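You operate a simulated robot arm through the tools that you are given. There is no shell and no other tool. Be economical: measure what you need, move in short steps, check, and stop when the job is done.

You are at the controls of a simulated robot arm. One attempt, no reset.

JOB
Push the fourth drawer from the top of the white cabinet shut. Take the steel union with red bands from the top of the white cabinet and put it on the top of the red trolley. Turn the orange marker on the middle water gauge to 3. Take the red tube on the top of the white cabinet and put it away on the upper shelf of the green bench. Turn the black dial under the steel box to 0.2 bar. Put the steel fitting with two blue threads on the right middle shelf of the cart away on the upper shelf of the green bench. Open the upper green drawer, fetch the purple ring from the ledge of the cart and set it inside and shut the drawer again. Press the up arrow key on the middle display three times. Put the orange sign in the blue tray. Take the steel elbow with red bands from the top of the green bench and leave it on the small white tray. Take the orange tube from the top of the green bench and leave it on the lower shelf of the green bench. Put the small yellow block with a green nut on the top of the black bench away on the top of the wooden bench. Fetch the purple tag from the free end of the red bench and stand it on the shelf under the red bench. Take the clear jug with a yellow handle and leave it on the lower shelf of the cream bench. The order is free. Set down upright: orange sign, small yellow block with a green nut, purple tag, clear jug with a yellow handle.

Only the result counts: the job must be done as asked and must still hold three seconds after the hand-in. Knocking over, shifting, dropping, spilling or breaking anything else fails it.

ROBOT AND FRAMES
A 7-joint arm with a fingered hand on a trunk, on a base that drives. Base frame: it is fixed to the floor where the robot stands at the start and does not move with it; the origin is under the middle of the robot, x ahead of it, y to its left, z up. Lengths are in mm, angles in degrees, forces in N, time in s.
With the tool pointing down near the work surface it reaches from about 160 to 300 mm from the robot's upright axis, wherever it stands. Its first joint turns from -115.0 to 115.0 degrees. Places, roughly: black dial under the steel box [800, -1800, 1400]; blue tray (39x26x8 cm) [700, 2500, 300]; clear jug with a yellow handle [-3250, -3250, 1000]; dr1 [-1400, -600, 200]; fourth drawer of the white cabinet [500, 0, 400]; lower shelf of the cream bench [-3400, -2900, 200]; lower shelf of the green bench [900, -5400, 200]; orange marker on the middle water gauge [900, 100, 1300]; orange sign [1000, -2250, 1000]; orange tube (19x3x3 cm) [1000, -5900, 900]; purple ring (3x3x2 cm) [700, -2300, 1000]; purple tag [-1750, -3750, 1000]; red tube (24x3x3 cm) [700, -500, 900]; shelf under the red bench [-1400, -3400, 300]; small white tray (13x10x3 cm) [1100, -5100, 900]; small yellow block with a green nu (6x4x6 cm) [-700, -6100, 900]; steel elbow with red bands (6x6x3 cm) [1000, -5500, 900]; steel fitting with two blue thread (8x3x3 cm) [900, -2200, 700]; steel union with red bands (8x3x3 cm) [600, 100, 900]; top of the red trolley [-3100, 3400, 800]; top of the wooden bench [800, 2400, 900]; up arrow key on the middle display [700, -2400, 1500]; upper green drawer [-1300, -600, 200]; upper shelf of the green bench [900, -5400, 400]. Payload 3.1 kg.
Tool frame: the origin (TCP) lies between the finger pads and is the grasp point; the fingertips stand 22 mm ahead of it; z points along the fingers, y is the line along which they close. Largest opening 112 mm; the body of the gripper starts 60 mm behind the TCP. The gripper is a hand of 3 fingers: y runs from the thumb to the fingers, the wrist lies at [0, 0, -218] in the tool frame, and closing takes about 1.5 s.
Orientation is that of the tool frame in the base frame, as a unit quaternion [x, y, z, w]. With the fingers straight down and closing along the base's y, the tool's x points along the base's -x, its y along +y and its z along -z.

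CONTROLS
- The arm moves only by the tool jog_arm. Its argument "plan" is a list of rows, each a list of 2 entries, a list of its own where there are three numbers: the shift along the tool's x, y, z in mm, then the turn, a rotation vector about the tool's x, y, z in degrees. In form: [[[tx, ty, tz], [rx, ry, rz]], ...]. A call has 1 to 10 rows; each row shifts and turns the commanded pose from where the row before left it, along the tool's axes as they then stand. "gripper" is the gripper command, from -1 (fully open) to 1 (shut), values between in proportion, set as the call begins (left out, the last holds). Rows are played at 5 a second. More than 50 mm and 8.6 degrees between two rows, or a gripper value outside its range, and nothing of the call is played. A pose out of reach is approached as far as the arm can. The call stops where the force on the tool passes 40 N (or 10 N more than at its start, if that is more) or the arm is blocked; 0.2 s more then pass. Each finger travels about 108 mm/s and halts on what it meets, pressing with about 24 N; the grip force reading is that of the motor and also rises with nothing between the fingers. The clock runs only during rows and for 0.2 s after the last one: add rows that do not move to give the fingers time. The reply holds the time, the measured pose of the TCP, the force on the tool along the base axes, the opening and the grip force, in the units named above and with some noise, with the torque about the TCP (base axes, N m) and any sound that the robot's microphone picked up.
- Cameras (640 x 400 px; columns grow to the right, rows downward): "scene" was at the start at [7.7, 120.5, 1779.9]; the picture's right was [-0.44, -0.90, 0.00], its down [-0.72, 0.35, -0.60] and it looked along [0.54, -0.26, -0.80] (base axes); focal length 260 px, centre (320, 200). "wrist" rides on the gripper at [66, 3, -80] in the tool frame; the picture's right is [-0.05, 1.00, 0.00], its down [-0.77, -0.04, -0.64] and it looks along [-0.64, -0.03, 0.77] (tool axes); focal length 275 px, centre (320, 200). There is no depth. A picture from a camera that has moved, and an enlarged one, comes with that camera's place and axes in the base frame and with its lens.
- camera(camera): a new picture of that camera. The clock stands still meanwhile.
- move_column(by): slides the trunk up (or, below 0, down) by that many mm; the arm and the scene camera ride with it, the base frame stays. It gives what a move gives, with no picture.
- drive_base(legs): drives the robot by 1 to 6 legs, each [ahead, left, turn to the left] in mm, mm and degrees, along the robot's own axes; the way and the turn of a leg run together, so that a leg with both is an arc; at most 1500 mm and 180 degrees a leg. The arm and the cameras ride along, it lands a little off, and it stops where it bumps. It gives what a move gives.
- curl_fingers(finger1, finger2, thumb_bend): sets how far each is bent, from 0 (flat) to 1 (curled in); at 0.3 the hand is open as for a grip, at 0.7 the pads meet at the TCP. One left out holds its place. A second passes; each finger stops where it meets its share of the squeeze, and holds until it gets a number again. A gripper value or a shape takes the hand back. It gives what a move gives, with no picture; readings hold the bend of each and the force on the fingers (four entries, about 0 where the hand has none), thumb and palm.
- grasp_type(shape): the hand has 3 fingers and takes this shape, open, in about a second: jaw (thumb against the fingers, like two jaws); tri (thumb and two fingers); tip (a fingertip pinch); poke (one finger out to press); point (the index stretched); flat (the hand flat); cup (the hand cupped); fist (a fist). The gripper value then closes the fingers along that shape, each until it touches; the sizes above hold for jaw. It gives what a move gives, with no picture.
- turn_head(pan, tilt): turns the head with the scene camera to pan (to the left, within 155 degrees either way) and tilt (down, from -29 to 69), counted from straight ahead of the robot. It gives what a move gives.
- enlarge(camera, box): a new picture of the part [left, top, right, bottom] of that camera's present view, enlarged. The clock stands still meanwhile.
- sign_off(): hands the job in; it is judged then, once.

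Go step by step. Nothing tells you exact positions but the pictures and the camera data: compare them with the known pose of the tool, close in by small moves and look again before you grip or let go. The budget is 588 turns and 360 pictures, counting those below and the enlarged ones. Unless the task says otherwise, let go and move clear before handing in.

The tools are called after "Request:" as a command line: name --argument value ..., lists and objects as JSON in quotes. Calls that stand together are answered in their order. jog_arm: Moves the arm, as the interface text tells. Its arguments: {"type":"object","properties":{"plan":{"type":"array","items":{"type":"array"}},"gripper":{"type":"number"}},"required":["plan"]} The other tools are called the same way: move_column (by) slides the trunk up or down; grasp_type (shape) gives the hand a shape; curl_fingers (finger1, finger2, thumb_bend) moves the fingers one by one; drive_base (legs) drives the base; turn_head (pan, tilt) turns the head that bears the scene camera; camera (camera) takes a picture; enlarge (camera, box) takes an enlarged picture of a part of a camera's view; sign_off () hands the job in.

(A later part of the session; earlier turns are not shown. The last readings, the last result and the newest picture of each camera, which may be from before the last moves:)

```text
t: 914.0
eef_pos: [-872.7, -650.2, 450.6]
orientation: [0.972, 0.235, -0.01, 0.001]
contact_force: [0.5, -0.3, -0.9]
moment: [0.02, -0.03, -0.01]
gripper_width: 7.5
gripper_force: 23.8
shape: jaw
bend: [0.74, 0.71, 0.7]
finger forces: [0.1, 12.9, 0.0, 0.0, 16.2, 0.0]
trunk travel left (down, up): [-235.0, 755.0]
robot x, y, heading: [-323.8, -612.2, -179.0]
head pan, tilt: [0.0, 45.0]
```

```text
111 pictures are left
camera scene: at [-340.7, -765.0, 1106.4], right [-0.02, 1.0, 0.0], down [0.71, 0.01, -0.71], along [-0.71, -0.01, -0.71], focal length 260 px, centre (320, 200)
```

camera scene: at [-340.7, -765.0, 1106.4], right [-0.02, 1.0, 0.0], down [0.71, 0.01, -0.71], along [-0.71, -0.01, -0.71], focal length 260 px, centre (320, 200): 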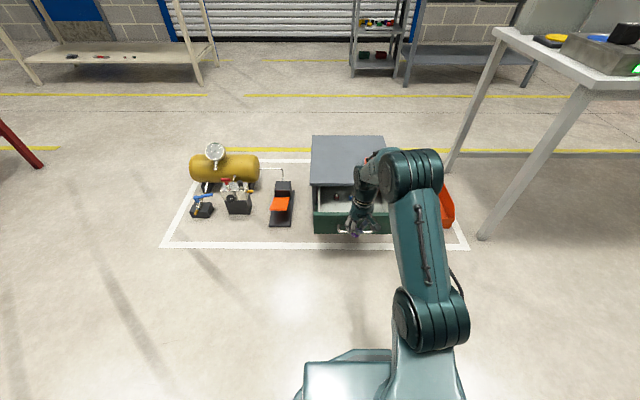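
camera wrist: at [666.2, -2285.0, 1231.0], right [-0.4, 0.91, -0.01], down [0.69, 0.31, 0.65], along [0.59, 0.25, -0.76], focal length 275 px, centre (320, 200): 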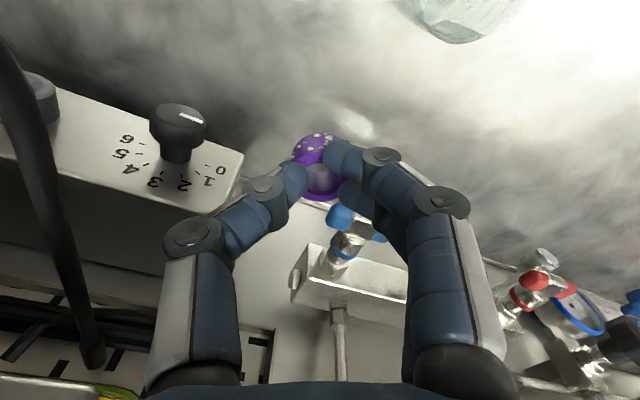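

Still held, though on one finger now. I look with the wrist camera over the drawer.

Request:
drive_base --legs '[[190, 0, 0]]'

Request:
camera --camera "wrist"

```text
t: 915.5
eef_pos: [-1062.0, -653.1, 449.5]
orientation: [0.972, 0.237, -0.01, 0.001]
contact_force: [0.4, -0.2, -0.8]
moment: [-0.02, 0.0, -0.01]
gripper_width: 7.3
gripper_force: 24.3
shape: jaw
bend: [0.74, 0.71, 0.7]
finger forces: [0.0, 13.0, 0.0, 0.1, 16.2, 0.0]
trunk travel left (down, up): [-235.0, 755.0]
robot x, y, heading: [-511.6, -612.1, -178.8]
head pan, tilt: [0.0, 45.0]
```

```text
110 pictures are left
camera wrist: at [-1001.4, -626.8, 530.9], right [0.42, -0.91, 0.0], down [-0.69, -0.32, 0.65], along [-0.59, -0.27, -0.76], focal length 275 px, centre (320, 200)
```

wrist: 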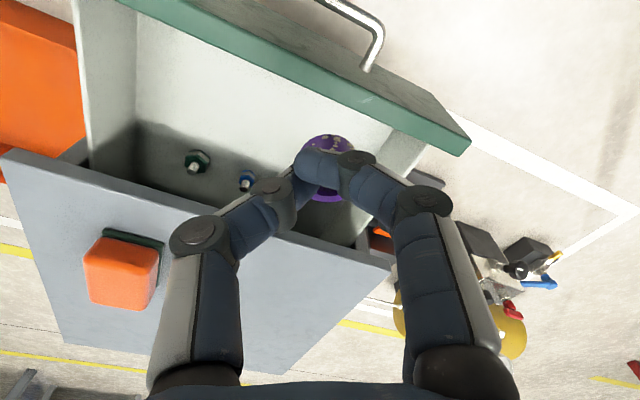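

The drawer interior is just ahead. I move 83 mm further over its free middle and lower.

Request:
drive_base --legs '[[83, -13, 0]]'

Request:
move_column --by -130

Request:
camera --camera "wrist"

```text
t: 916.6
eef_pos: [-1141.5, -643.4, 450.2]
orientation: [0.971, 0.238, -0.01, 0.002]
contact_force: [0.2, -0.1, -0.4]
moment: [-0.01, -0.02, -0.01]
gripper_width: 7.5
gripper_force: 23.8
shape: jaw
bend: [0.74, 0.71, 0.7]
finger forces: [0.0, 13.0, 0.1, 0.1, 16.2, 0.1]
trunk travel left (down, up): [-235.0, 755.0]
robot x, y, heading: [-594.0, -605.6, -179.1]
head pan, tilt: [0.0, 45.0]
```

```text
t: 918.1
eef_pos: [-1141.5, -644.7, 320.2]
orientation: [0.971, 0.238, -0.01, 0.001]
contact_force: [-0.5, 0.1, -0.4]
moment: [-0.05, 0.0, -0.02]
gripper_width: 7.3
gripper_force: 24.1
shape: jaw
bend: [0.74, 0.71, 0.7]
finger forces: [0.0, 12.9, 0.0, 0.0, 16.2, 0.0]
trunk travel left (down, up): [-105.0, 885.0]
robot x, y, heading: [-591.5, -606.7, -178.8]
head pan, tilt: [0.0, 45.0]
```

```text
109 pictures are left
camera wrist: at [-1081.2, -617.0, 401.0], right [0.42, -0.91, 0.0], down [-0.69, -0.32, 0.65], along [-0.59, -0.27, -0.76], focal length 275 px, centre (320, 200)
```

wrist: 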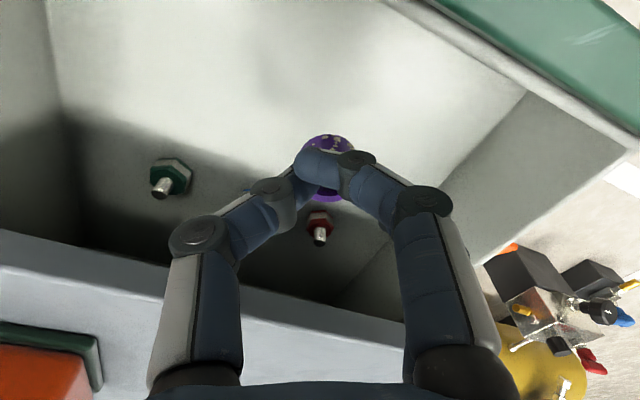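

Inside the drawer outline. Lowering further.

Request:
move_column --by -60

Request:
camera --camera "wrist"

```text
t: 919.1
eef_pos: [-1142.7, -645.2, 261.2]
orientation: [0.971, 0.238, -0.009, 0.002]
contact_force: [-0.1, 0.0, -0.3]
moment: [-0.02, -0.02, -0.01]
gripper_width: 7.6
gripper_force: 23.2
shape: jaw
bend: [0.74, 0.71, 0.7]
finger forces: [0.1, 12.9, 0.0, 0.0, 16.2, 0.0]
trunk travel left (down, up): [-45.0, 945.0]
robot x, y, heading: [-590.2, -605.6, -178.8]
head pan, tilt: [0.0, 45.0]
```

```text
108 pictures are left
camera wrist: at [-1081.2, -617.0, 340.9], right [0.42, -0.91, 0.0], down [-0.69, -0.32, 0.65], along [-0.59, -0.27, -0.76], focal length 275 px, centre (320, 200)
```

wrist: 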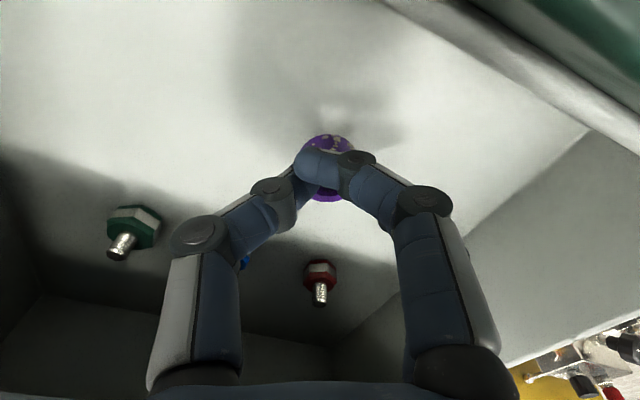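

Lower 25 mm, then check forces.

Request:
move_column --by -20

Request:
move_column --by -10

Request:
camera --camera "wrist"

```text
t: 919.8
eef_pos: [-1141.8, -644.8, 240.0]
orientation: [0.971, 0.238, -0.009, 0.001]
contact_force: [-0.5, 1.0, -0.8]
moment: [0.0, -0.02, -0.01]
gripper_width: 7.4
gripper_force: 24.1
shape: jaw
bend: [0.74, 0.71, 0.7]
finger forces: [0.0, 13.1, 0.1, 0.1, 16.2, 0.0]
trunk travel left (down, up): [-25.0, 965.0]
robot x, y, heading: [-592.8, -601.2, -178.7]
head pan, tilt: [0.0, 45.0]
```

```text
t: 920.4
eef_pos: [-1145.6, -644.9, 236.3]
orientation: [0.971, 0.238, -0.018, 0.001]
contact_force: [-1.1, 0.8, 22.6]
moment: [-0.32, 0.02, 0.03]
gripper_width: 10.9
gripper_force: 24.2
shape: jaw
bend: [0.74, 0.74, 0.7]
finger forces: [0.0, 29.8, 0.1, 0.1, 24.5, 0.1]
trunk travel left (down, up): [-15.0, 975.0]
robot x, y, heading: [-592.5, -604.9, -178.7]
head pan, tilt: [0.0, 45.0]
stopped: the force on the tool passed its limit at 42 N (the readings are from after the stop); the commanded pose is now the measured one
```

```text
107 pictures are left
camera wrist: at [-1083.5, -616.6, 315.6], right [0.42, -0.91, -0.01], down [-0.68, -0.32, 0.66], along [-0.6, -0.27, -0.75], focal length 275 px, centre (320, 200)
```

wrist: 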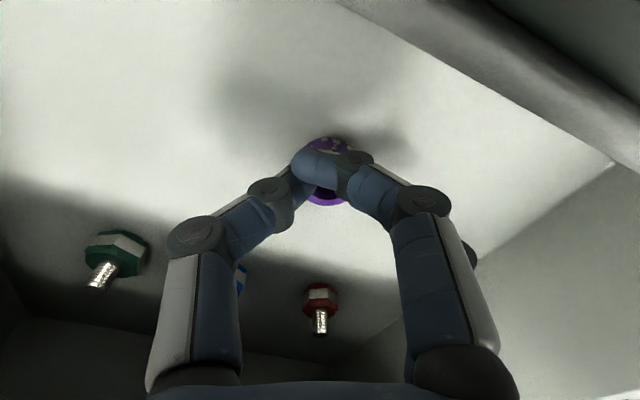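

Touched the drawer floor. I ease up, open, and lift out.

Request:
move_column --by 4

Request:
jog_arm --plan '[[[0, 0, 0], [0, 0, 0]], [[0, 0, 0], [0, 0, 0]], [[0, 0, 0], [0, 0, 0]], [[0, 0, 0], [0, 0, 0]]]' --gripper 0.2

Request:
move_column --by 230

Request:
camera --camera "wrist"

```text
t: 920.9
eef_pos: [-1144.4, -643.7, 237.0]
orientation: [0.971, 0.238, -0.014, 0.002]
contact_force: [-0.8, -0.1, 8.6]
moment: [-0.17, -0.02, -0.01]
gripper_width: 9.8
gripper_force: 23.6
shape: jaw
bend: [0.74, 0.73, 0.7]
finger forces: [0.0, 21.3, 0.0, 0.0, 19.4, 0.0]
trunk travel left (down, up): [-19.0, 971.0]
robot x, y, heading: [-593.0, -598.9, -178.7]
head pan, tilt: [0.0, 45.0]
```

```text
t: 921.9
eef_pos: [-1143.8, -644.9, 237.2]
orientation: [0.971, 0.239, -0.014, 0.001]
contact_force: [-0.4, 0.1, 0.6]
moment: [0.0, 0.01, -0.02]
gripper_width: 44.2
gripper_force: 0.0
shape: jaw
bend: [0.73, 0.73, 0.7]
finger forces: [0.0, 0.0, 0.0, 0.0, 0.0, 0.0]
trunk travel left (down, up): [-19.0, 971.0]
robot x, y, heading: [-592.5, -605.8, -178.9]
head pan, tilt: [0.0, 45.0]
```

```text
t: 924.3
eef_pos: [-1143.6, -644.4, 467.0]
orientation: [0.971, 0.238, -0.014, 0.001]
contact_force: [0.4, -1.0, -0.6]
moment: [0.02, 0.01, -0.03]
gripper_width: 44.2
gripper_force: 0.1
shape: jaw
bend: [0.73, 0.73, 0.7]
finger forces: [0.0, 0.0, 0.0, 0.0, 0.0, 0.0]
trunk travel left (down, up): [-249.0, 741.0]
robot x, y, heading: [-593.1, -603.0, -178.8]
head pan, tilt: [0.0, 45.0]
```

```text
106 pictures are left
camera wrist: at [-1083.1, -616.8, 547.1], right [0.42, -0.91, 0.0], down [-0.68, -0.32, 0.66], along [-0.6, -0.27, -0.75], focal length 275 px, centre (320, 200)
```

wrist: 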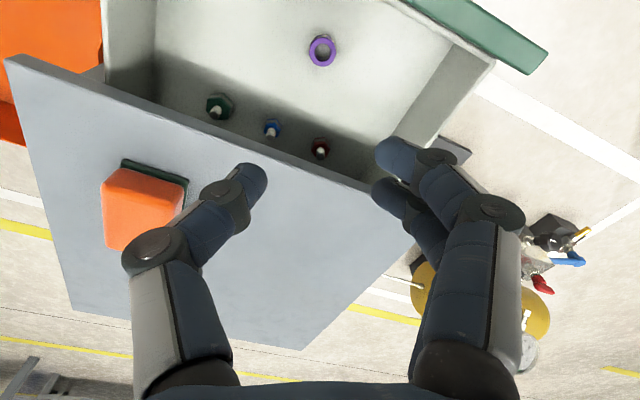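

The purple ring lies in the drawer. To shut it, I back off, point the closed hand forward, lower and push beside the handle.

Request:
drive_base --legs '[[-400, 0, -1]]'

Request:
jog_arm --plan '[[[0, 0, 0], [0, -8.5, 3]], [[0, 0, 0], [0, -8.5, 3]], [[0, 0, 0], [0, -8.5, 3]], [[0, 0, 0], [0, -8.5, 3]], [[0, 0, 0], [0, -8.5, 3]], [[0, 0, 0], [0, -8.5, 0]], [[0, 0, 0], [0, -8.5, 0]], [[0, 0, 0], [0, -8.5, 0]], [[0, 0, 0], [0, -8.5, 0]], [[0, 0, 0], [0, -8.5, 0]]]' --gripper 1

Request:
move_column --by -240

Request:
camera --camera "scene"

```text
t: 926.8
eef_pos: [-746.6, -626.4, 467.6]
orientation: [0.974, 0.225, -0.014, 0.0]
contact_force: [0.0, -0.4, 0.9]
moment: [-0.02, -0.04, -0.03]
gripper_width: 44.4
gripper_force: 0.0
shape: jaw
bend: [0.73, 0.73, 0.7]
finger forces: [0.0, 0.0, 0.0, 0.0, 0.0, 0.1]
trunk travel left (down, up): [-249.0, 741.0]
robot x, y, heading: [-191.2, -602.5, 179.5]
head pan, tilt: [0.0, 45.0]
```

```text
refused: row 1 steps farther than a row can; nothing moved
```

```text
t: 929.3
eef_pos: [-746.5, -627.0, 225.8]
orientation: [0.974, 0.225, -0.013, 0.0]
contact_force: [0.3, 0.0, -0.3]
moment: [0.01, 0.02, 0.02]
gripper_width: 44.1
gripper_force: 0.0
shape: jaw
bend: [0.73, 0.73, 0.7]
finger forces: [0.1, 0.1, 0.1, 0.0, 0.0, 0.0]
trunk travel left (down, up): [-9.0, 981.0]
robot x, y, heading: [-192.6, -599.9, 179.6]
head pan, tilt: [0.0, 45.0]
```

```text
105 pictures are left
camera scene: at [-215.0, -753.3, 880.8], right [0.01, 1.0, 0.0], down [0.71, 0.0, -0.71], along [-0.71, 0.0, -0.71], focal length 260 px, centre (320, 200)
```

scene: 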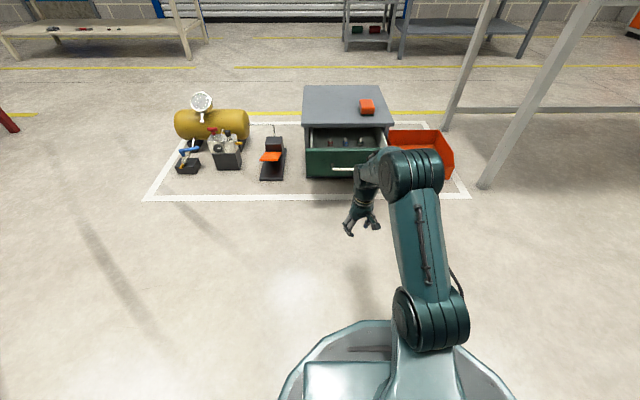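

Rotation rows were too big; I raise a little, unroll 26°, then pitch the hand forward and lower.

Request:
move_column --by 230

Request:
jog_arm --plan '[[[0, 0, 0], [0, 0, 8.4]], [[0, 0, 0], [0, 0, 8.4]], [[0, 0, 0], [0, 0, 8.4]], [[0, 0, 0], [0, -8.5, 0]], [[0, 0, 0], [0, -8.5, 0]], [[0, 0, 0], [0, -8.5, 0]], [[0, 0, 0], [0, -8.5, 0]], [[0, 0, 0], [0, -8.5, 0]], [[0, 0, 0], [0, -8.5, 0]], [[0, 0, 0], [0, -8.5, 0]]]' --gripper 1

Request:
jog_arm --plan '[[[0, 0, 0], [0, -8.5, 0]], [[0, 0, 0], [0, -8.5, 0]], [[0, 0, 0], [0, -8.5, 0]], [[0, 0, 0], [0, -4, 0]]]'

Request:
move_column --by -230

Request:
camera --camera "scene"

```text
t: 931.7
eef_pos: [-746.4, -626.4, 458.2]
orientation: [0.974, 0.225, -0.015, 0.0]
contact_force: [0.0, 0.2, -0.5]
moment: [-0.03, -0.01, 0.01]
gripper_width: 44.2
gripper_force: 0.1
shape: jaw
bend: [0.73, 0.73, 0.7]
finger forces: [0.0, 0.1, 0.0, 0.0, 0.0, 0.0]
trunk travel left (down, up): [-239.0, 751.0]
robot x, y, heading: [-192.9, -602.7, 179.6]
head pan, tilt: [0.0, 45.0]
```

```text
t: 933.9
eef_pos: [-746.2, -625.5, 457.7]
orientation: [0.861, 0.005, -0.509, 0.007]
contact_force: [0.7, 0.1, -0.5]
moment: [0.0, 0.03, 0.01]
gripper_width: 0.1
gripper_force: 23.8
shape: jaw
bend: [0.67, 0.67, 0.74]
finger forces: [0.0, 0.0, 0.1, 0.1, 0.1, 0.0]
trunk travel left (down, up): [-239.0, 751.0]
robot x, y, heading: [-192.1, -600.3, 179.6]
head pan, tilt: [0.0, 45.0]
```

```text
t: 934.9
eef_pos: [-746.8, -625.6, 458.1]
orientation: [-0.703, -0.002, 0.711, -0.007]
contact_force: [0.2, 0.3, 0.4]
moment: [-0.01, -0.04, -0.03]
gripper_width: 0.2
gripper_force: 24.3
shape: jaw
bend: [0.67, 0.67, 0.74]
finger forces: [0.0, 0.1, 0.1, 0.0, 0.1, 0.1]
trunk travel left (down, up): [-239.0, 751.0]
robot x, y, heading: [-192.5, -602.7, 179.8]
head pan, tilt: [0.0, 45.0]
```

```text
t: 937.4
eef_pos: [-746.8, -626.0, 227.0]
orientation: [-0.703, -0.002, 0.711, -0.008]
contact_force: [0.0, 0.2, 0.0]
moment: [0.04, 0.0, 0.0]
gripper_width: 0.0
gripper_force: 24.0
shape: jaw
bend: [0.67, 0.67, 0.74]
finger forces: [0.0, 0.0, 0.0, 0.0, 0.0, 0.0]
trunk travel left (down, up): [-9.0, 981.0]
robot x, y, heading: [-194.4, -598.5, 179.8]
head pan, tilt: [0.0, 45.0]
```

```text
104 pictures are left
camera scene: at [-215.0, -753.4, 880.8], right [0.01, 1.0, 0.0], down [0.71, 0.0, -0.71], along [-0.71, 0.0, -0.71], focal length 260 px, centre (320, 200)
```

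scene: 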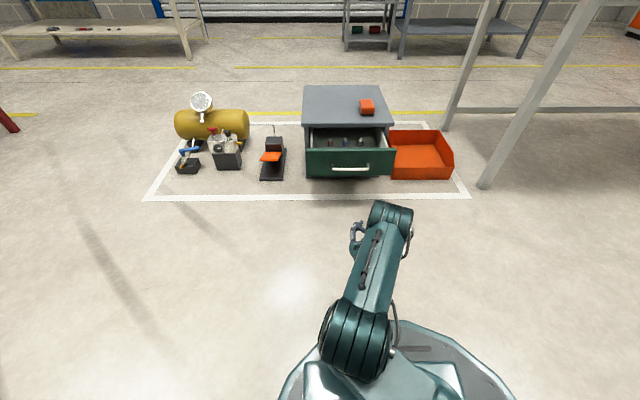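

I shift right to clear the handle and drive forward to push.

Request:
drive_base --legs '[[0, -118, 0], [290, 0, 0]]'

Request:
drive_base --legs '[[110, 0, 0]]'

Request:
camera --camera "scene"

```text
t: 940.2
eef_pos: [-1037.2, -512.3, 226.6]
orientation: [-0.703, -0.003, 0.711, -0.009]
contact_force: [1.2, 0.8, 0.0]
moment: [0.02, 0.0, 0.01]
gripper_width: 0.2
gripper_force: 23.8
shape: jaw
bend: [0.67, 0.67, 0.74]
finger forces: [0.1, 0.0, 0.0, 0.0, 0.0, 0.0]
trunk travel left (down, up): [-9.0, 981.0]
robot x, y, heading: [-484.5, -480.8, 179.9]
head pan, tilt: [0.0, 45.0]
```

```text
t: 941.4
eef_pos: [-1142.3, -512.6, 227.3]
orientation: [-0.703, -0.005, 0.711, -0.01]
contact_force: [0.3, 0.6, 0.1]
moment: [-0.02, -0.02, -0.03]
gripper_width: 0.0
gripper_force: 24.0
shape: jaw
bend: [0.67, 0.67, 0.75]
finger forces: [0.0, 0.0, 0.0, 0.1, 0.0, 0.1]
trunk travel left (down, up): [-9.0, 981.0]
robot x, y, heading: [-588.5, -484.2, -180.1]
head pan, tilt: [0.0, 45.0]
```

```text
103 pictures are left
camera scene: at [-611.1, -637.0, 880.7], right [0.0, 1.0, 0.0], down [0.71, 0.0, -0.71], along [-0.71, 0.0, -0.71], focal length 260 px, centre (320, 200)
```

scene: 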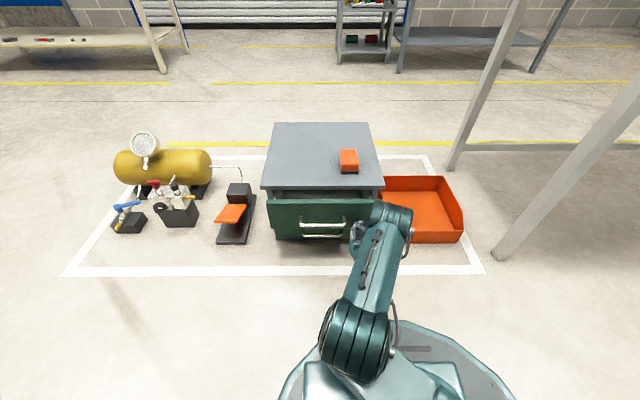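

The drawer is going in. I push on to the stop.

Request:
drive_base --legs '[[40, 0, 0]]'

Request:
jog_arm --plan '[[[0, 0, 10], [0, 0, 0]], [[0, 0, 10], [0, 0, 0]], [[0, 0, 10], [0, 0, 0]], [[0, 0, 10], [0, 0, 0]], [[0, 0, 10], [0, 0, 0]], [[0, 0, 10], [0, 0, 0]], [[0, 0, 10], [0, 0, 0]], [[0, 0, 10], [0, 0, 0]]]'

Request:
camera --camera "scene"

```text
t: 942.2
eef_pos: [-1183.1, -513.0, 227.2]
orientation: [-0.704, -0.005, 0.71, -0.009]
contact_force: [-1.1, 0.5, 0.0]
moment: [0.0, 0.0, 0.0]
gripper_width: 0.0
gripper_force: 23.6
shape: jaw
bend: [0.67, 0.67, 0.75]
finger forces: [0.0, 0.1, 0.1, 0.0, 0.1, 0.0]
trunk travel left (down, up): [-9.0, 981.0]
robot x, y, heading: [-627.3, -484.0, -180.1]
head pan, tilt: [0.0, 45.0]
```

```text
t: 943.2
eef_pos: [-1217.8, -515.0, 225.6]
orientation: [-0.706, -0.004, 0.708, -0.011]
contact_force: [17.0, -0.6, 4.4]
moment: [0.02, 0.09, -0.11]
gripper_width: 0.0
gripper_force: 24.3
shape: jaw
bend: [0.71, 0.71, 0.78]
finger forces: [7.8, 7.9, 0.1, 0.1, 0.0, 0.1]
trunk travel left (down, up): [-9.0, 981.0]
robot x, y, heading: [-631.3, -488.5, -180.0]
head pan, tilt: [0.0, 45.0]
stopped in row 4: the force on the tool passed its limit at 42 N (the readings are from after the stop); the commanded pose is now the measured one
```

```text
102 pictures are left
camera scene: at [-649.0, -637.0, 880.9], right [0.0, 1.0, 0.0], down [0.71, 0.0, -0.71], along [-0.71, 0.0, -0.71], focal length 260 px, centre (320, 200)
```

scene: 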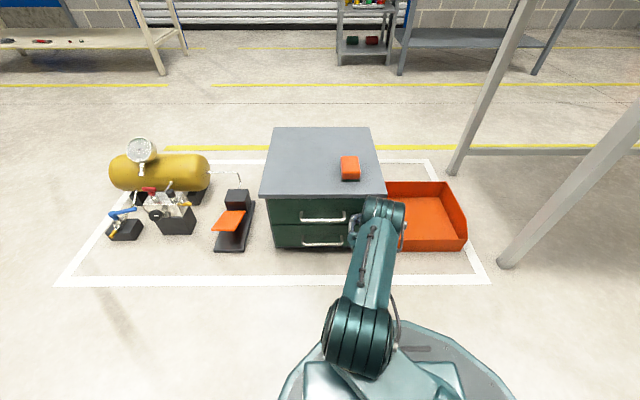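

The drawer is shut. Next the purple tag on the red bench: I back off, raise and drive there.

Request:
drive_base --legs '[[-330, 0, 0]]'

Request:
enlarge --camera "scene" --box '[260, 90, 420, 190]'

Request:
move_column --by 400

Request:
move_column --by 400

Request:
drive_base --legs '[[0, 1400, 0], [0, 1400, 0], [0, 300, 0]]'

Request:
turn_head --pan 10 --tilt 25

Request:
camera --camera "scene"

```text
t: 945.4
eef_pos: [-899.3, -513.8, 225.2]
orientation: [-0.706, -0.003, 0.708, -0.009]
contact_force: [-0.1, -0.1, 0.4]
moment: [0.0, 0.05, 0.02]
gripper_width: 0.1
gripper_force: 24.5
shape: jaw
bend: [0.67, 0.67, 0.76]
finger forces: [0.1, 0.0, 0.0, 0.0, 0.0, 0.0]
trunk travel left (down, up): [-9.0, 981.0]
robot x, y, heading: [-314.1, -486.5, 179.7]
head pan, tilt: [0.0, 45.0]
```

```text
4.00 times, centred on (340, 140) of scene
camera zoom: at [-330.7, -637.1, 880.7], right [0.0, 1.0, 0.0], down [0.71, 0.0, -0.71], along [-0.71, 0.0, -0.71], focal length 1042 px, centre (240, 440)
```

zoom: 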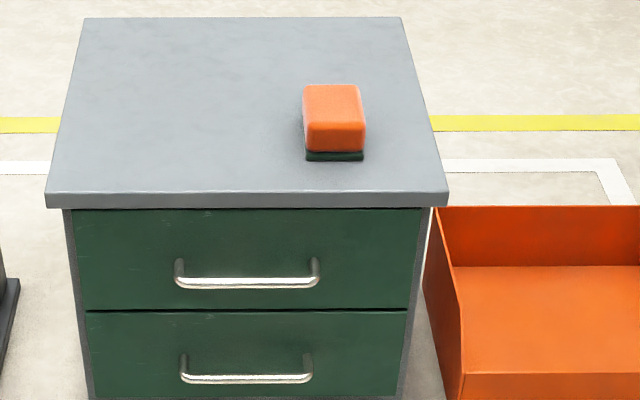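

```text
t: 949.2
eef_pos: [-899.3, -515.2, 626.4]
orientation: [-0.706, -0.003, 0.708, -0.01]
contact_force: [-0.3, -0.3, 0.9]
moment: [0.01, -0.02, 0.03]
gripper_width: 0.3
gripper_force: 23.4
shape: jaw
bend: [0.67, 0.67, 0.76]
finger forces: [0.1, 0.0, 0.0, 0.0, 0.1, 0.0]
trunk travel left (down, up): [-409.0, 581.0]
robot x, y, heading: [-308.6, -483.4, 179.9]
head pan, tilt: [0.0, 45.0]
```

```text
t: 953.0
eef_pos: [-899.8, -514.6, 1025.5]
orientation: [-0.706, -0.003, 0.708, -0.01]
contact_force: [-0.6, -0.4, 0.3]
moment: [-0.01, -0.02, -0.04]
gripper_width: 0.0
gripper_force: 23.7
shape: jaw
bend: [0.67, 0.67, 0.76]
finger forces: [0.0, 0.0, 0.0, 0.0, 0.0, 0.0]
trunk travel left (down, up): [-809.0, 181.0]
robot x, y, heading: [-309.1, -482.0, 179.9]
head pan, tilt: [0.0, 45.0]
```

```text
t: 968.3
eef_pos: [-1117.5, -3564.1, 1025.8]
orientation: [-0.706, 0.025, 0.708, 0.018]
contact_force: [0.5, 0.1, 0.0]
moment: [0.01, -0.01, -0.03]
gripper_width: 0.1
gripper_force: 23.9
shape: jaw
bend: [0.67, 0.67, 0.76]
finger forces: [0.0, 0.1, 0.0, 0.0, 0.0, 0.0]
trunk travel left (down, up): [-809.0, 181.0]
robot x, y, heading: [-528.2, -3579.6, 175.3]
head pan, tilt: [0.0, 45.0]
```

```text
t: 969.1
eef_pos: [-1116.3, -3564.2, 1026.4]
orientation: [-0.706, 0.025, 0.708, 0.017]
contact_force: [0.2, -0.9, 0.3]
moment: [0.03, 0.0, -0.01]
gripper_width: 0.2
gripper_force: 24.5
shape: jaw
bend: [0.67, 0.67, 0.76]
finger forces: [0.0, 0.0, 0.0, 0.0, 0.0, 0.0]
trunk travel left (down, up): [-809.0, 181.0]
robot x, y, heading: [-526.2, -3582.6, 175.2]
head pan, tilt: [10.0, 25.0]
```

```text
100 pictures are left
camera scene: at [-570.0, -3747.3, 1711.3], right [-0.09, 1.0, 0.0], down [0.42, 0.04, -0.91], along [-0.9, -0.08, -0.42], focal length 260 px, centre (320, 200)
```

scene: 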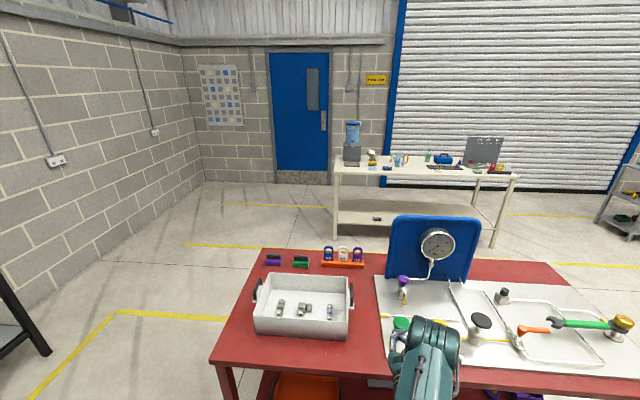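

My hand is hovering over the red bench; I raise and back off, then enlarge the left end with the tags.

Request:
move_column --by 120

Request:
drive_base --legs '[[-200, 0, 4.5]]'

Request:
camera --camera "scene"

Request:
enlarge --camera "scene" --box '[240, 210, 480, 360]'

```text
t: 970.6
eef_pos: [-1117.7, -3564.7, 1146.0]
orientation: [-0.706, 0.025, 0.708, 0.018]
contact_force: [-0.1, -0.3, -0.2]
moment: [0.0, 0.0, 0.01]
gripper_width: 0.0
gripper_force: 24.5
shape: jaw
bend: [0.67, 0.67, 0.76]
finger forces: [0.1, 0.1, 0.1, 0.0, 0.1, 0.0]
trunk travel left (down, up): [-929.0, 61.0]
robot x, y, heading: [-526.6, -3579.3, 175.5]
head pan, tilt: [10.0, 25.0]
```

```text
t: 972.2
eef_pos: [-912.7, -3621.3, 1145.9]
orientation: [-0.706, -0.005, 0.708, -0.011]
contact_force: [-0.3, 0.6, 0.1]
moment: [0.01, -0.01, 0.04]
gripper_width: 0.0
gripper_force: 23.9
shape: jaw
bend: [0.67, 0.67, 0.76]
finger forces: [0.1, 0.0, 0.1, 0.0, 0.0, 0.1]
trunk travel left (down, up): [-929.0, 61.0]
robot x, y, heading: [-320.9, -3587.4, -180.0]
head pan, tilt: [10.0, 25.0]
```

```text
99 pictures are left
camera scene: at [-353.4, -3759.1, 1831.3], right [-0.17, 0.98, 0.0], down [0.42, 0.07, -0.91], along [-0.89, -0.16, -0.42], focal length 260 px, centre (320, 200)
```

scene: 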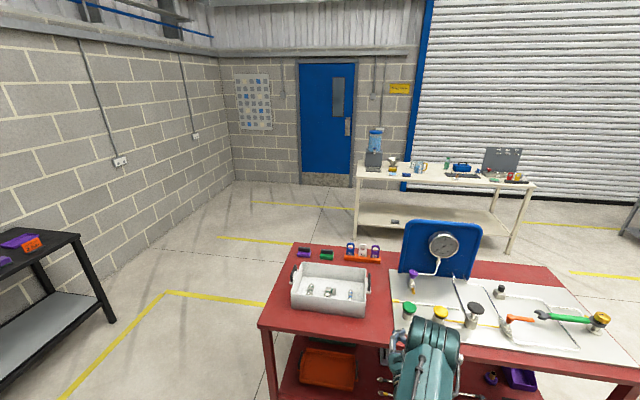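

```text
2.67 times, centred on (360, 285) of scene
camera zoom: at [-353.4, -3759.1, 1831.3], right [-0.17, 0.98, 0.0], down [0.42, 0.07, -0.91], along [-0.89, -0.16, -0.42], focal length 695 px, centre (213, -27)
```

zoom: 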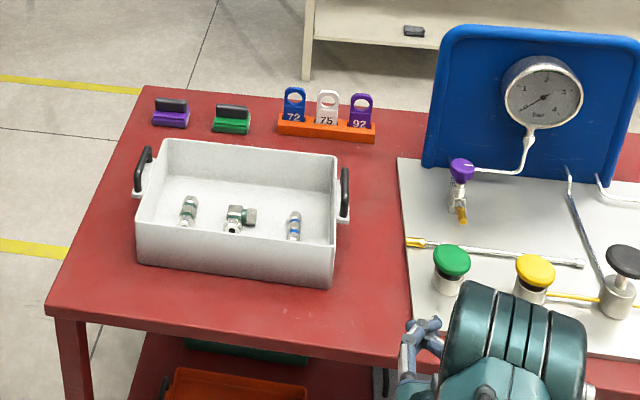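

The purple tag "92" stands in the orange rack at the bench's far edge, near (-1600,-3670). I go round to the far side, facing it.

Request:
drive_base --legs '[[0, 1100, 0], [1000, 0, 0], [900, 0, 0], [0, 0, 180], [0, 950, 0]]'

Request:
turn_head --pan 10 --tilt 40

Request:
camera --camera "scene"

```text
t: 998.7
eef_pos: [-1692.7, -3719.4, 1147.2]
orientation: [-0.029, 0.705, 0.037, 0.707]
contact_force: [0.3, 0.5, 0.5]
moment: [0.02, 0.0, -0.01]
gripper_width: 0.3
gripper_force: 24.1
shape: jaw
bend: [0.67, 0.67, 0.76]
finger forces: [0.1, 0.1, 0.0, 0.1, 0.0, 0.0]
trunk travel left (down, up): [-929.0, 61.0]
robot x, y, heading: [-2274.0, -3793.1, 4.6]
head pan, tilt: [10.0, 25.0]
```

```text
t: 999.5
eef_pos: [-1692.7, -3719.2, 1145.9]
orientation: [-0.03, 0.705, 0.037, 0.707]
contact_force: [-0.5, 0.2, 0.0]
moment: [-0.01, 0.01, 0.0]
gripper_width: 0.0
gripper_force: 23.6
shape: jaw
bend: [0.67, 0.67, 0.76]
finger forces: [0.0, 0.0, 0.0, 0.0, 0.0, 0.0]
trunk travel left (down, up): [-929.0, 61.0]
robot x, y, heading: [-2282.1, -3792.0, 4.2]
head pan, tilt: [10.0, 40.0]
```

```text
97 pictures are left
camera scene: at [-2265.5, -3624.3, 1808.1], right [0.25, -0.97, 0.0], down [-0.62, -0.16, -0.77], along [0.74, 0.19, -0.64], focal length 260 px, centre (320, 200)
```

scene: 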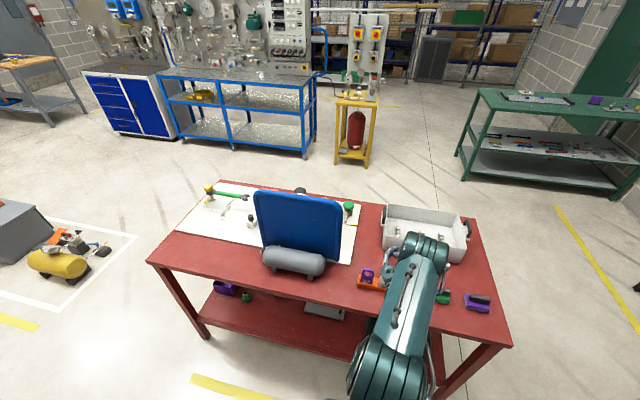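

I enlarge the rack area and the purple item on the right.

Request:
enlarge --camera "scene" --box '[345, 250, 505, 350]'

```text
4.00 times, centred on (425, 300) of scene
camera zoom: at [-2265.5, -3624.3, 1808.1], right [0.25, -0.97, 0.0], down [-0.62, -0.16, -0.77], along [0.74, 0.19, -0.64], focal length 1042 px, centre (-100, -200)
```

zoom: 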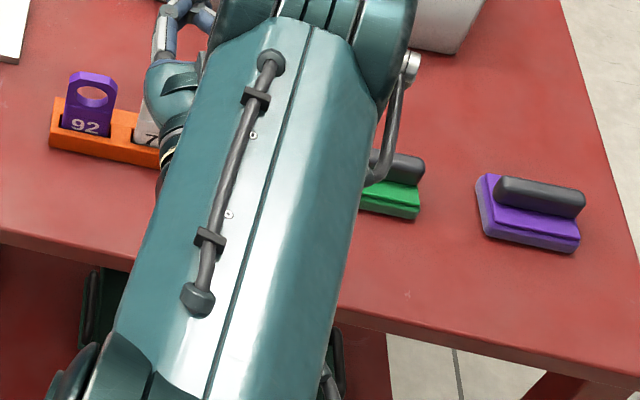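

The tag "92" stands in a rack slot at about (-1640,-3660). I turn the hand vertical, rolled to close front-to-back.

Request:
jog_arm --plan '[[[0, 0, 0], [0, 8.5, 0]], [[0, 0, 0], [0, 8.5, 0]], [[0, 0, 0], [0, 8.5, 0]], [[0, 0, 0], [0, 8.5, 0]], [[0, 0, 0], [0, 8.5, 0]], [[0, 0, 0], [0, 8.5, 0]], [[0, 0, 0], [0, 8.5, 0]], [[0, 0, 0], [0, 8.5, 0]], [[0, 0, 0], [0, 8.5, 0]], [[0, 0, 0], [0, 8.5, 0]]]' --gripper 0.1

Request:
jog_arm --plan '[[[0, 0, 0], [0, 4.8, 0]], [[0, 0, 0], [0, 0, 8.5]], [[0, 0, 0], [0, 0, 8.5]], [[0, 0, 0], [0, 0, 8.5]], [[0, 0, 0], [0, 0, 8.5]], [[0, 0, 0], [0, 0, 8.5]], [[0, 0, 0], [0, 0, 8.5]], [[0, 0, 0], [0, 0, 8.5]], [[0, 0, 0], [0, 0, 8.5]], [[0, 0, 0], [0, 0, 8.5]]]'

Request:
jog_arm --plan '[[[0, 0, 0], [0, 0, 8.5]], [[0, 0, 0], [0, 0, 8.5]]]'

Request:
camera --camera "wrist"

```text
t: 1001.7
eef_pos: [-1690.8, -3717.8, 1143.3]
orientation: [-0.048, 0.998, 0.007, 0.044]
contact_force: [-0.2, 0.6, -0.9]
moment: [0.02, 0.01, 0.01]
gripper_width: 50.5
gripper_force: 0.0
shape: jaw
bend: [0.73, 0.73, 0.7]
finger forces: [0.0, 0.0, 0.1, 0.0, 0.0, 0.1]
trunk travel left (down, up): [-929.0, 61.0]
robot x, y, heading: [-2278.6, -3792.1, 4.5]
head pan, tilt: [10.0, 40.0]
```

```text
t: 1003.9
eef_pos: [-1692.3, -3718.0, 1146.0]
orientation: [0.583, 0.812, 0.007, -0.001]
contact_force: [0.3, -0.2, 0.5]
moment: [0.02, -0.02, 0.03]
gripper_width: 50.4
gripper_force: 0.1
shape: jaw
bend: [0.73, 0.73, 0.7]
finger forces: [0.0, 0.1, 0.1, 0.0, 0.1, 0.0]
trunk travel left (down, up): [-929.0, 61.0]
robot x, y, heading: [-2277.5, -3796.1, 4.1]
head pan, tilt: [10.0, 40.0]
```

```text
t: 1004.5
eef_pos: [-1691.6, -3719.3, 1145.6]
orientation: [0.696, 0.718, 0.006, -0.002]
contact_force: [-0.2, 0.1, -0.7]
moment: [-0.02, 0.01, 0.03]
gripper_width: 50.4
gripper_force: 0.1
shape: jaw
bend: [0.73, 0.73, 0.7]
finger forces: [0.0, 0.0, 0.0, 0.0, 0.0, 0.0]
trunk travel left (down, up): [-929.0, 61.0]
robot x, y, heading: [-2276.8, -3793.2, 4.4]
head pan, tilt: [10.0, 40.0]
```

```text
95 pictures are left
camera wrist: at [-1691.4, -3654.2, 1228.8], right [1.0, -0.02, 0.01], down [-0.02, -0.78, 0.63], along [-0.01, -0.63, -0.78], focal length 275 px, centre (320, 200)
```

wrist: 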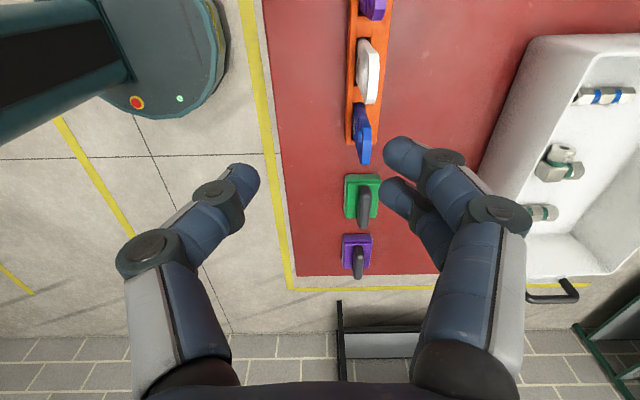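

Purple tag at about (-1645,-3674). I move above it.

Request:
drive_base --legs '[[50, 43, 0]]'

Request:
move_column --by -80

Request:
camera --camera "wrist"

```text
t: 1005.5
eef_pos: [-1644.0, -3673.2, 1146.4]
orientation: [0.696, 0.718, 0.006, -0.002]
contact_force: [0.3, -0.7, 0.0]
moment: [-0.03, -0.02, 0.04]
gripper_width: 50.5
gripper_force: 0.0
shape: jaw
bend: [0.73, 0.73, 0.7]
finger forces: [0.0, 0.1, 0.1, 0.0, 0.0, 0.0]
trunk travel left (down, up): [-929.0, 61.0]
robot x, y, heading: [-2229.4, -3748.4, 4.5]
head pan, tilt: [10.0, 40.0]
```

```text
t: 1006.7
eef_pos: [-1642.9, -3672.8, 1065.9]
orientation: [0.695, 0.719, 0.005, -0.002]
contact_force: [0.3, -0.2, 0.6]
moment: [0.02, 0.02, -0.03]
gripper_width: 50.3
gripper_force: 0.0
shape: jaw
bend: [0.73, 0.73, 0.7]
finger forces: [0.0, 0.0, 0.1, 0.0, 0.0, 0.2]
trunk travel left (down, up): [-849.0, 141.0]
robot x, y, heading: [-2227.4, -3747.5, 4.2]
head pan, tilt: [10.0, 40.0]
```

```text
94 pictures are left
camera wrist: at [-1643.3, -3607.4, 1148.7], right [1.0, -0.01, 0.01], down [-0.01, -0.78, 0.63], along [0.0, -0.63, -0.78], focal length 275 px, centre (320, 200)
```

wrist: 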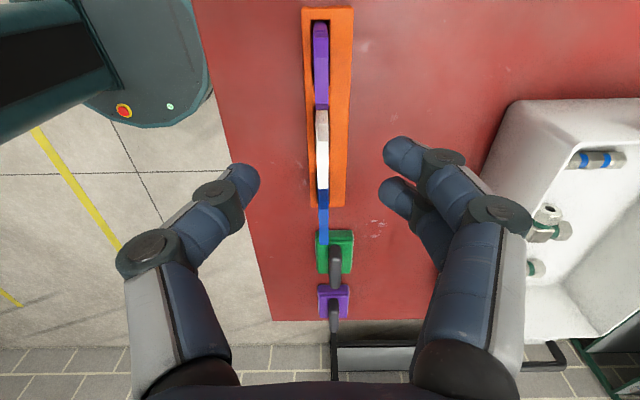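

Trim 17 mm toward the tag's middle and descend to look.

Request:
jog_arm --plan '[[[17, 0, 20], [0, 0, 0]], [[0, 0, 25], [0, 0, 0]], [[0, 0, 20], [0, 0, 0]]]'

Request:
camera --camera "wrist"

Request:
enlarge --camera "scene" --box '[360, 230, 456, 290]'

```text
t: 1007.5
eef_pos: [-1645.8, -3655.6, 1000.5]
orientation: [0.695, 0.719, 0.006, -0.002]
contact_force: [0.9, -0.1, 0.5]
moment: [0.0, 0.02, -0.01]
gripper_width: 50.4
gripper_force: 0.1
shape: jaw
bend: [0.73, 0.73, 0.7]
finger forces: [0.0, 0.1, 0.1, 0.0, 0.0, 0.1]
trunk travel left (down, up): [-849.0, 141.0]
robot x, y, heading: [-2229.1, -3745.5, 4.3]
head pan, tilt: [10.0, 40.0]
```

```text
93 pictures are left
camera wrist: at [-1645.3, -3591.5, 1083.6], right [1.0, -0.01, 0.0], down [-0.01, -0.78, 0.63], along [0.0, -0.63, -0.78], focal length 275 px, centre (320, 200)
```

wrist: 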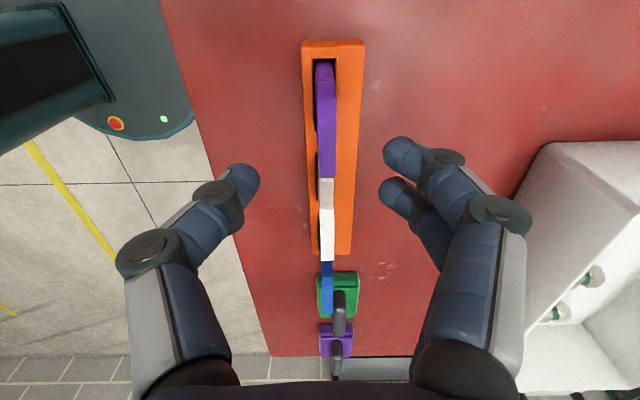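

```text
6.67 times, centred on (408, 260) of scene
camera zoom: at [-2217.2, -3577.9, 1728.0], right [0.25, -0.97, 0.0], down [-0.62, -0.16, -0.77], along [0.74, 0.19, -0.64], focal length 1737 px, centre (-267, -200)
```

zoom: 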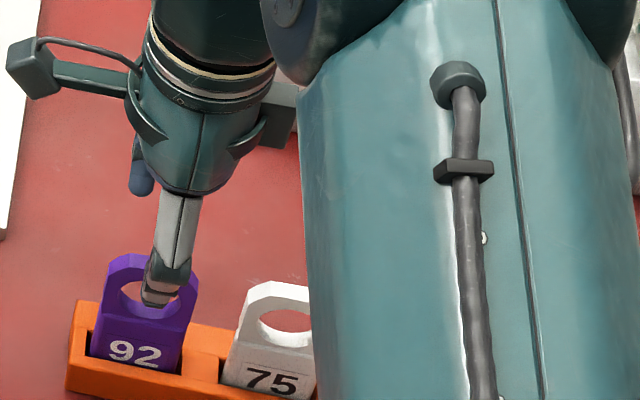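

Aligned with the tag's middle. I descend toward the solid number part just above the rack (TCP≈932).

Request:
jog_arm --plan '[[[0, 2, 20], [0, 0, 0]], [[0, 0, 20], [0, 0, 0]], [[0, 0, 15], [0, 0, 0]]]'

Request:
camera --camera "wrist"

Request:
enlarge --camera "scene" --box '[360, 240, 456, 300]'

```text
t: 1008.3
eef_pos: [-1641.3, -3655.8, 944.6]
orientation: [0.694, 0.72, 0.006, -0.002]
contact_force: [0.3, 0.4, 0.2]
moment: [0.02, 0.0, 0.0]
gripper_width: 50.4
gripper_force: 0.0
shape: jaw
bend: [0.73, 0.73, 0.7]
finger forces: [0.0, 0.0, 0.0, 0.1, 0.1, 0.0]
trunk travel left (down, up): [-849.0, 141.0]
robot x, y, heading: [-2225.8, -3748.9, 4.3]
head pan, tilt: [10.0, 40.0]
```

```text
91 pictures are left
camera wrist: at [-1641.4, -3590.0, 1027.5], right [1.0, -0.01, 0.01], down [-0.01, -0.78, 0.63], along [0.0, -0.63, -0.78], focal length 275 px, centre (320, 200)
```

wrist: 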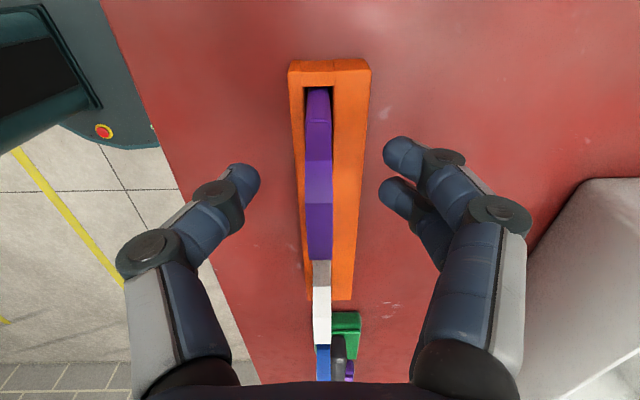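

```text
6.67 times, centred on (408, 270) of scene
camera zoom: at [-2217.2, -3578.2, 1728.0], right [0.25, -0.97, 0.0], down [-0.62, -0.16, -0.77], along [0.74, 0.19, -0.64], focal length 1737 px, centre (-267, -267)
```

zoom: 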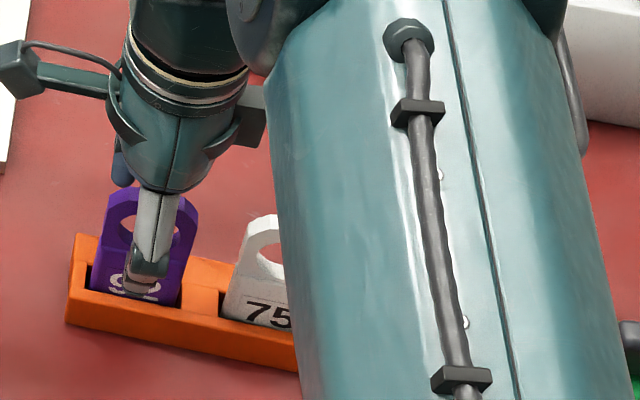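

The fingertips are at the number. 8 mm lower, then close.

Request:
jog_arm --plan '[[[0, 0, 5], [0, 0, 0]], [[0, 0, 3], [0, 0, 0]]]'

Request:
jog_arm --plan '[[[0, 0, 0], [0, 0, 0]], [[0, 0, 0], [0, 0, 0]], [[0, 0, 0], [0, 0, 0]], [[0, 0, 0], [0, 0, 0]], [[0, 0, 0], [0, 0, 0]], [[0, 0, 0], [0, 0, 0]]]' --gripper 1

Request:
camera --camera "wrist"

```text
t: 1008.9
eef_pos: [-1639.6, -3654.7, 937.3]
orientation: [0.694, 0.72, 0.006, -0.002]
contact_force: [0.4, 0.6, 0.0]
moment: [-0.01, 0.02, -0.01]
gripper_width: 50.5
gripper_force: 0.1
shape: jaw
bend: [0.73, 0.73, 0.7]
finger forces: [0.0, 0.0, 0.0, 0.1, 0.1, 0.0]
trunk travel left (down, up): [-849.0, 141.0]
robot x, y, heading: [-2228.0, -3747.1, 4.3]
head pan, tilt: [10.0, 40.0]
```

```text
t: 1010.3
eef_pos: [-1641.0, -3655.2, 937.9]
orientation: [0.696, 0.718, 0.006, -0.002]
contact_force: [0.2, 0.4, 1.0]
moment: [-0.01, 0.07, -0.05]
gripper_width: 0.1
gripper_force: 23.7
shape: jaw
bend: [0.7, 0.66, 0.69]
finger forces: [9.7, 10.8, 0.0, 0.1, 21.3, 0.0]
trunk travel left (down, up): [-849.0, 141.0]
robot x, y, heading: [-2229.0, -3747.9, 4.4]
head pan, tilt: [10.0, 40.0]
```

```text
89 pictures are left
camera wrist: at [-1640.8, -3590.2, 1020.4], right [1.0, -0.01, 0.01], down [-0.01, -0.78, 0.63], along [0.0, -0.63, -0.78], focal length 275 px, centre (320, 200)
```

wrist: 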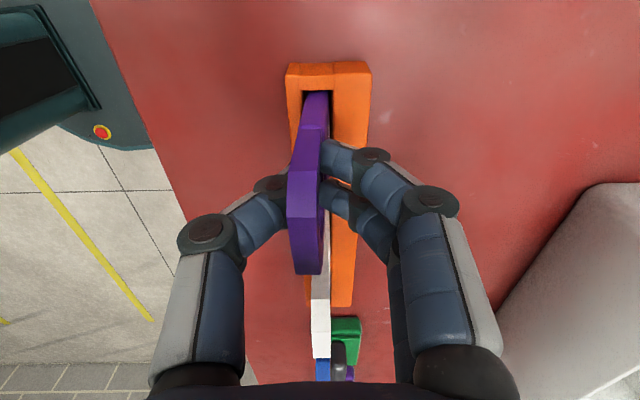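

Gripped. I lift it slowly straight out of the slot.

Request:
jog_arm --plan '[[[0, 0, -8], [0, 0, 0]], [[0, 0, -10], [0, 0, 0]], [[0, 0, -15], [0, 0, 0]], [[0, 0, -20], [0, 0, 0]]]'

Request:
camera --camera "wrist"

Request:
enlarge --camera "scene" --box '[344, 220, 456, 290]'

```text
t: 1011.3
eef_pos: [-1638.6, -3653.5, 991.1]
orientation: [0.694, 0.72, 0.006, -0.003]
contact_force: [0.3, -0.1, 0.6]
moment: [0.02, -0.02, 0.0]
gripper_width: 0.1
gripper_force: 24.6
shape: jaw
bend: [0.7, 0.66, 0.69]
finger forces: [10.1, 11.7, 0.1, 0.1, 21.4, 0.1]
trunk travel left (down, up): [-849.0, 141.0]
robot x, y, heading: [-2230.2, -3749.6, 4.2]
head pan, tilt: [10.0, 40.0]
```

```text
88 pictures are left
camera wrist: at [-1640.1, -3589.6, 1075.3], right [1.0, -0.01, 0.01], down [-0.01, -0.78, 0.63], along [0.0, -0.63, -0.78], focal length 275 px, centre (320, 200)
```

wrist: 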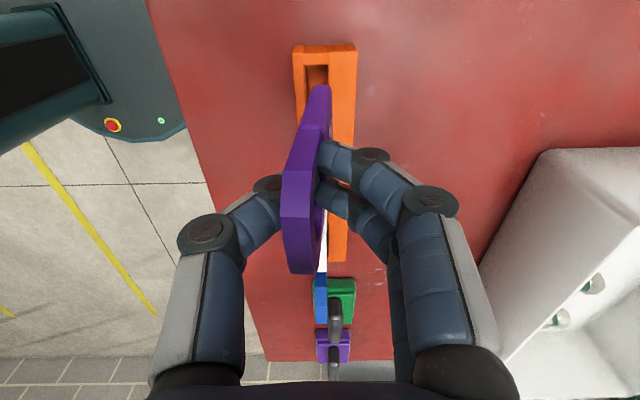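

```text
5.71 times, centred on (400, 255) of scene
camera zoom: at [-2218.2, -3578.3, 1728.0], right [0.25, -0.97, 0.0], down [-0.62, -0.16, -0.77], along [0.74, 0.19, -0.64], focal length 1489 px, centre (-137, -114)
```

zoom: 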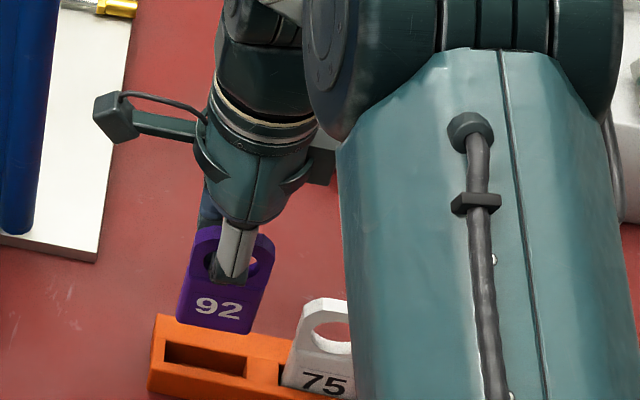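

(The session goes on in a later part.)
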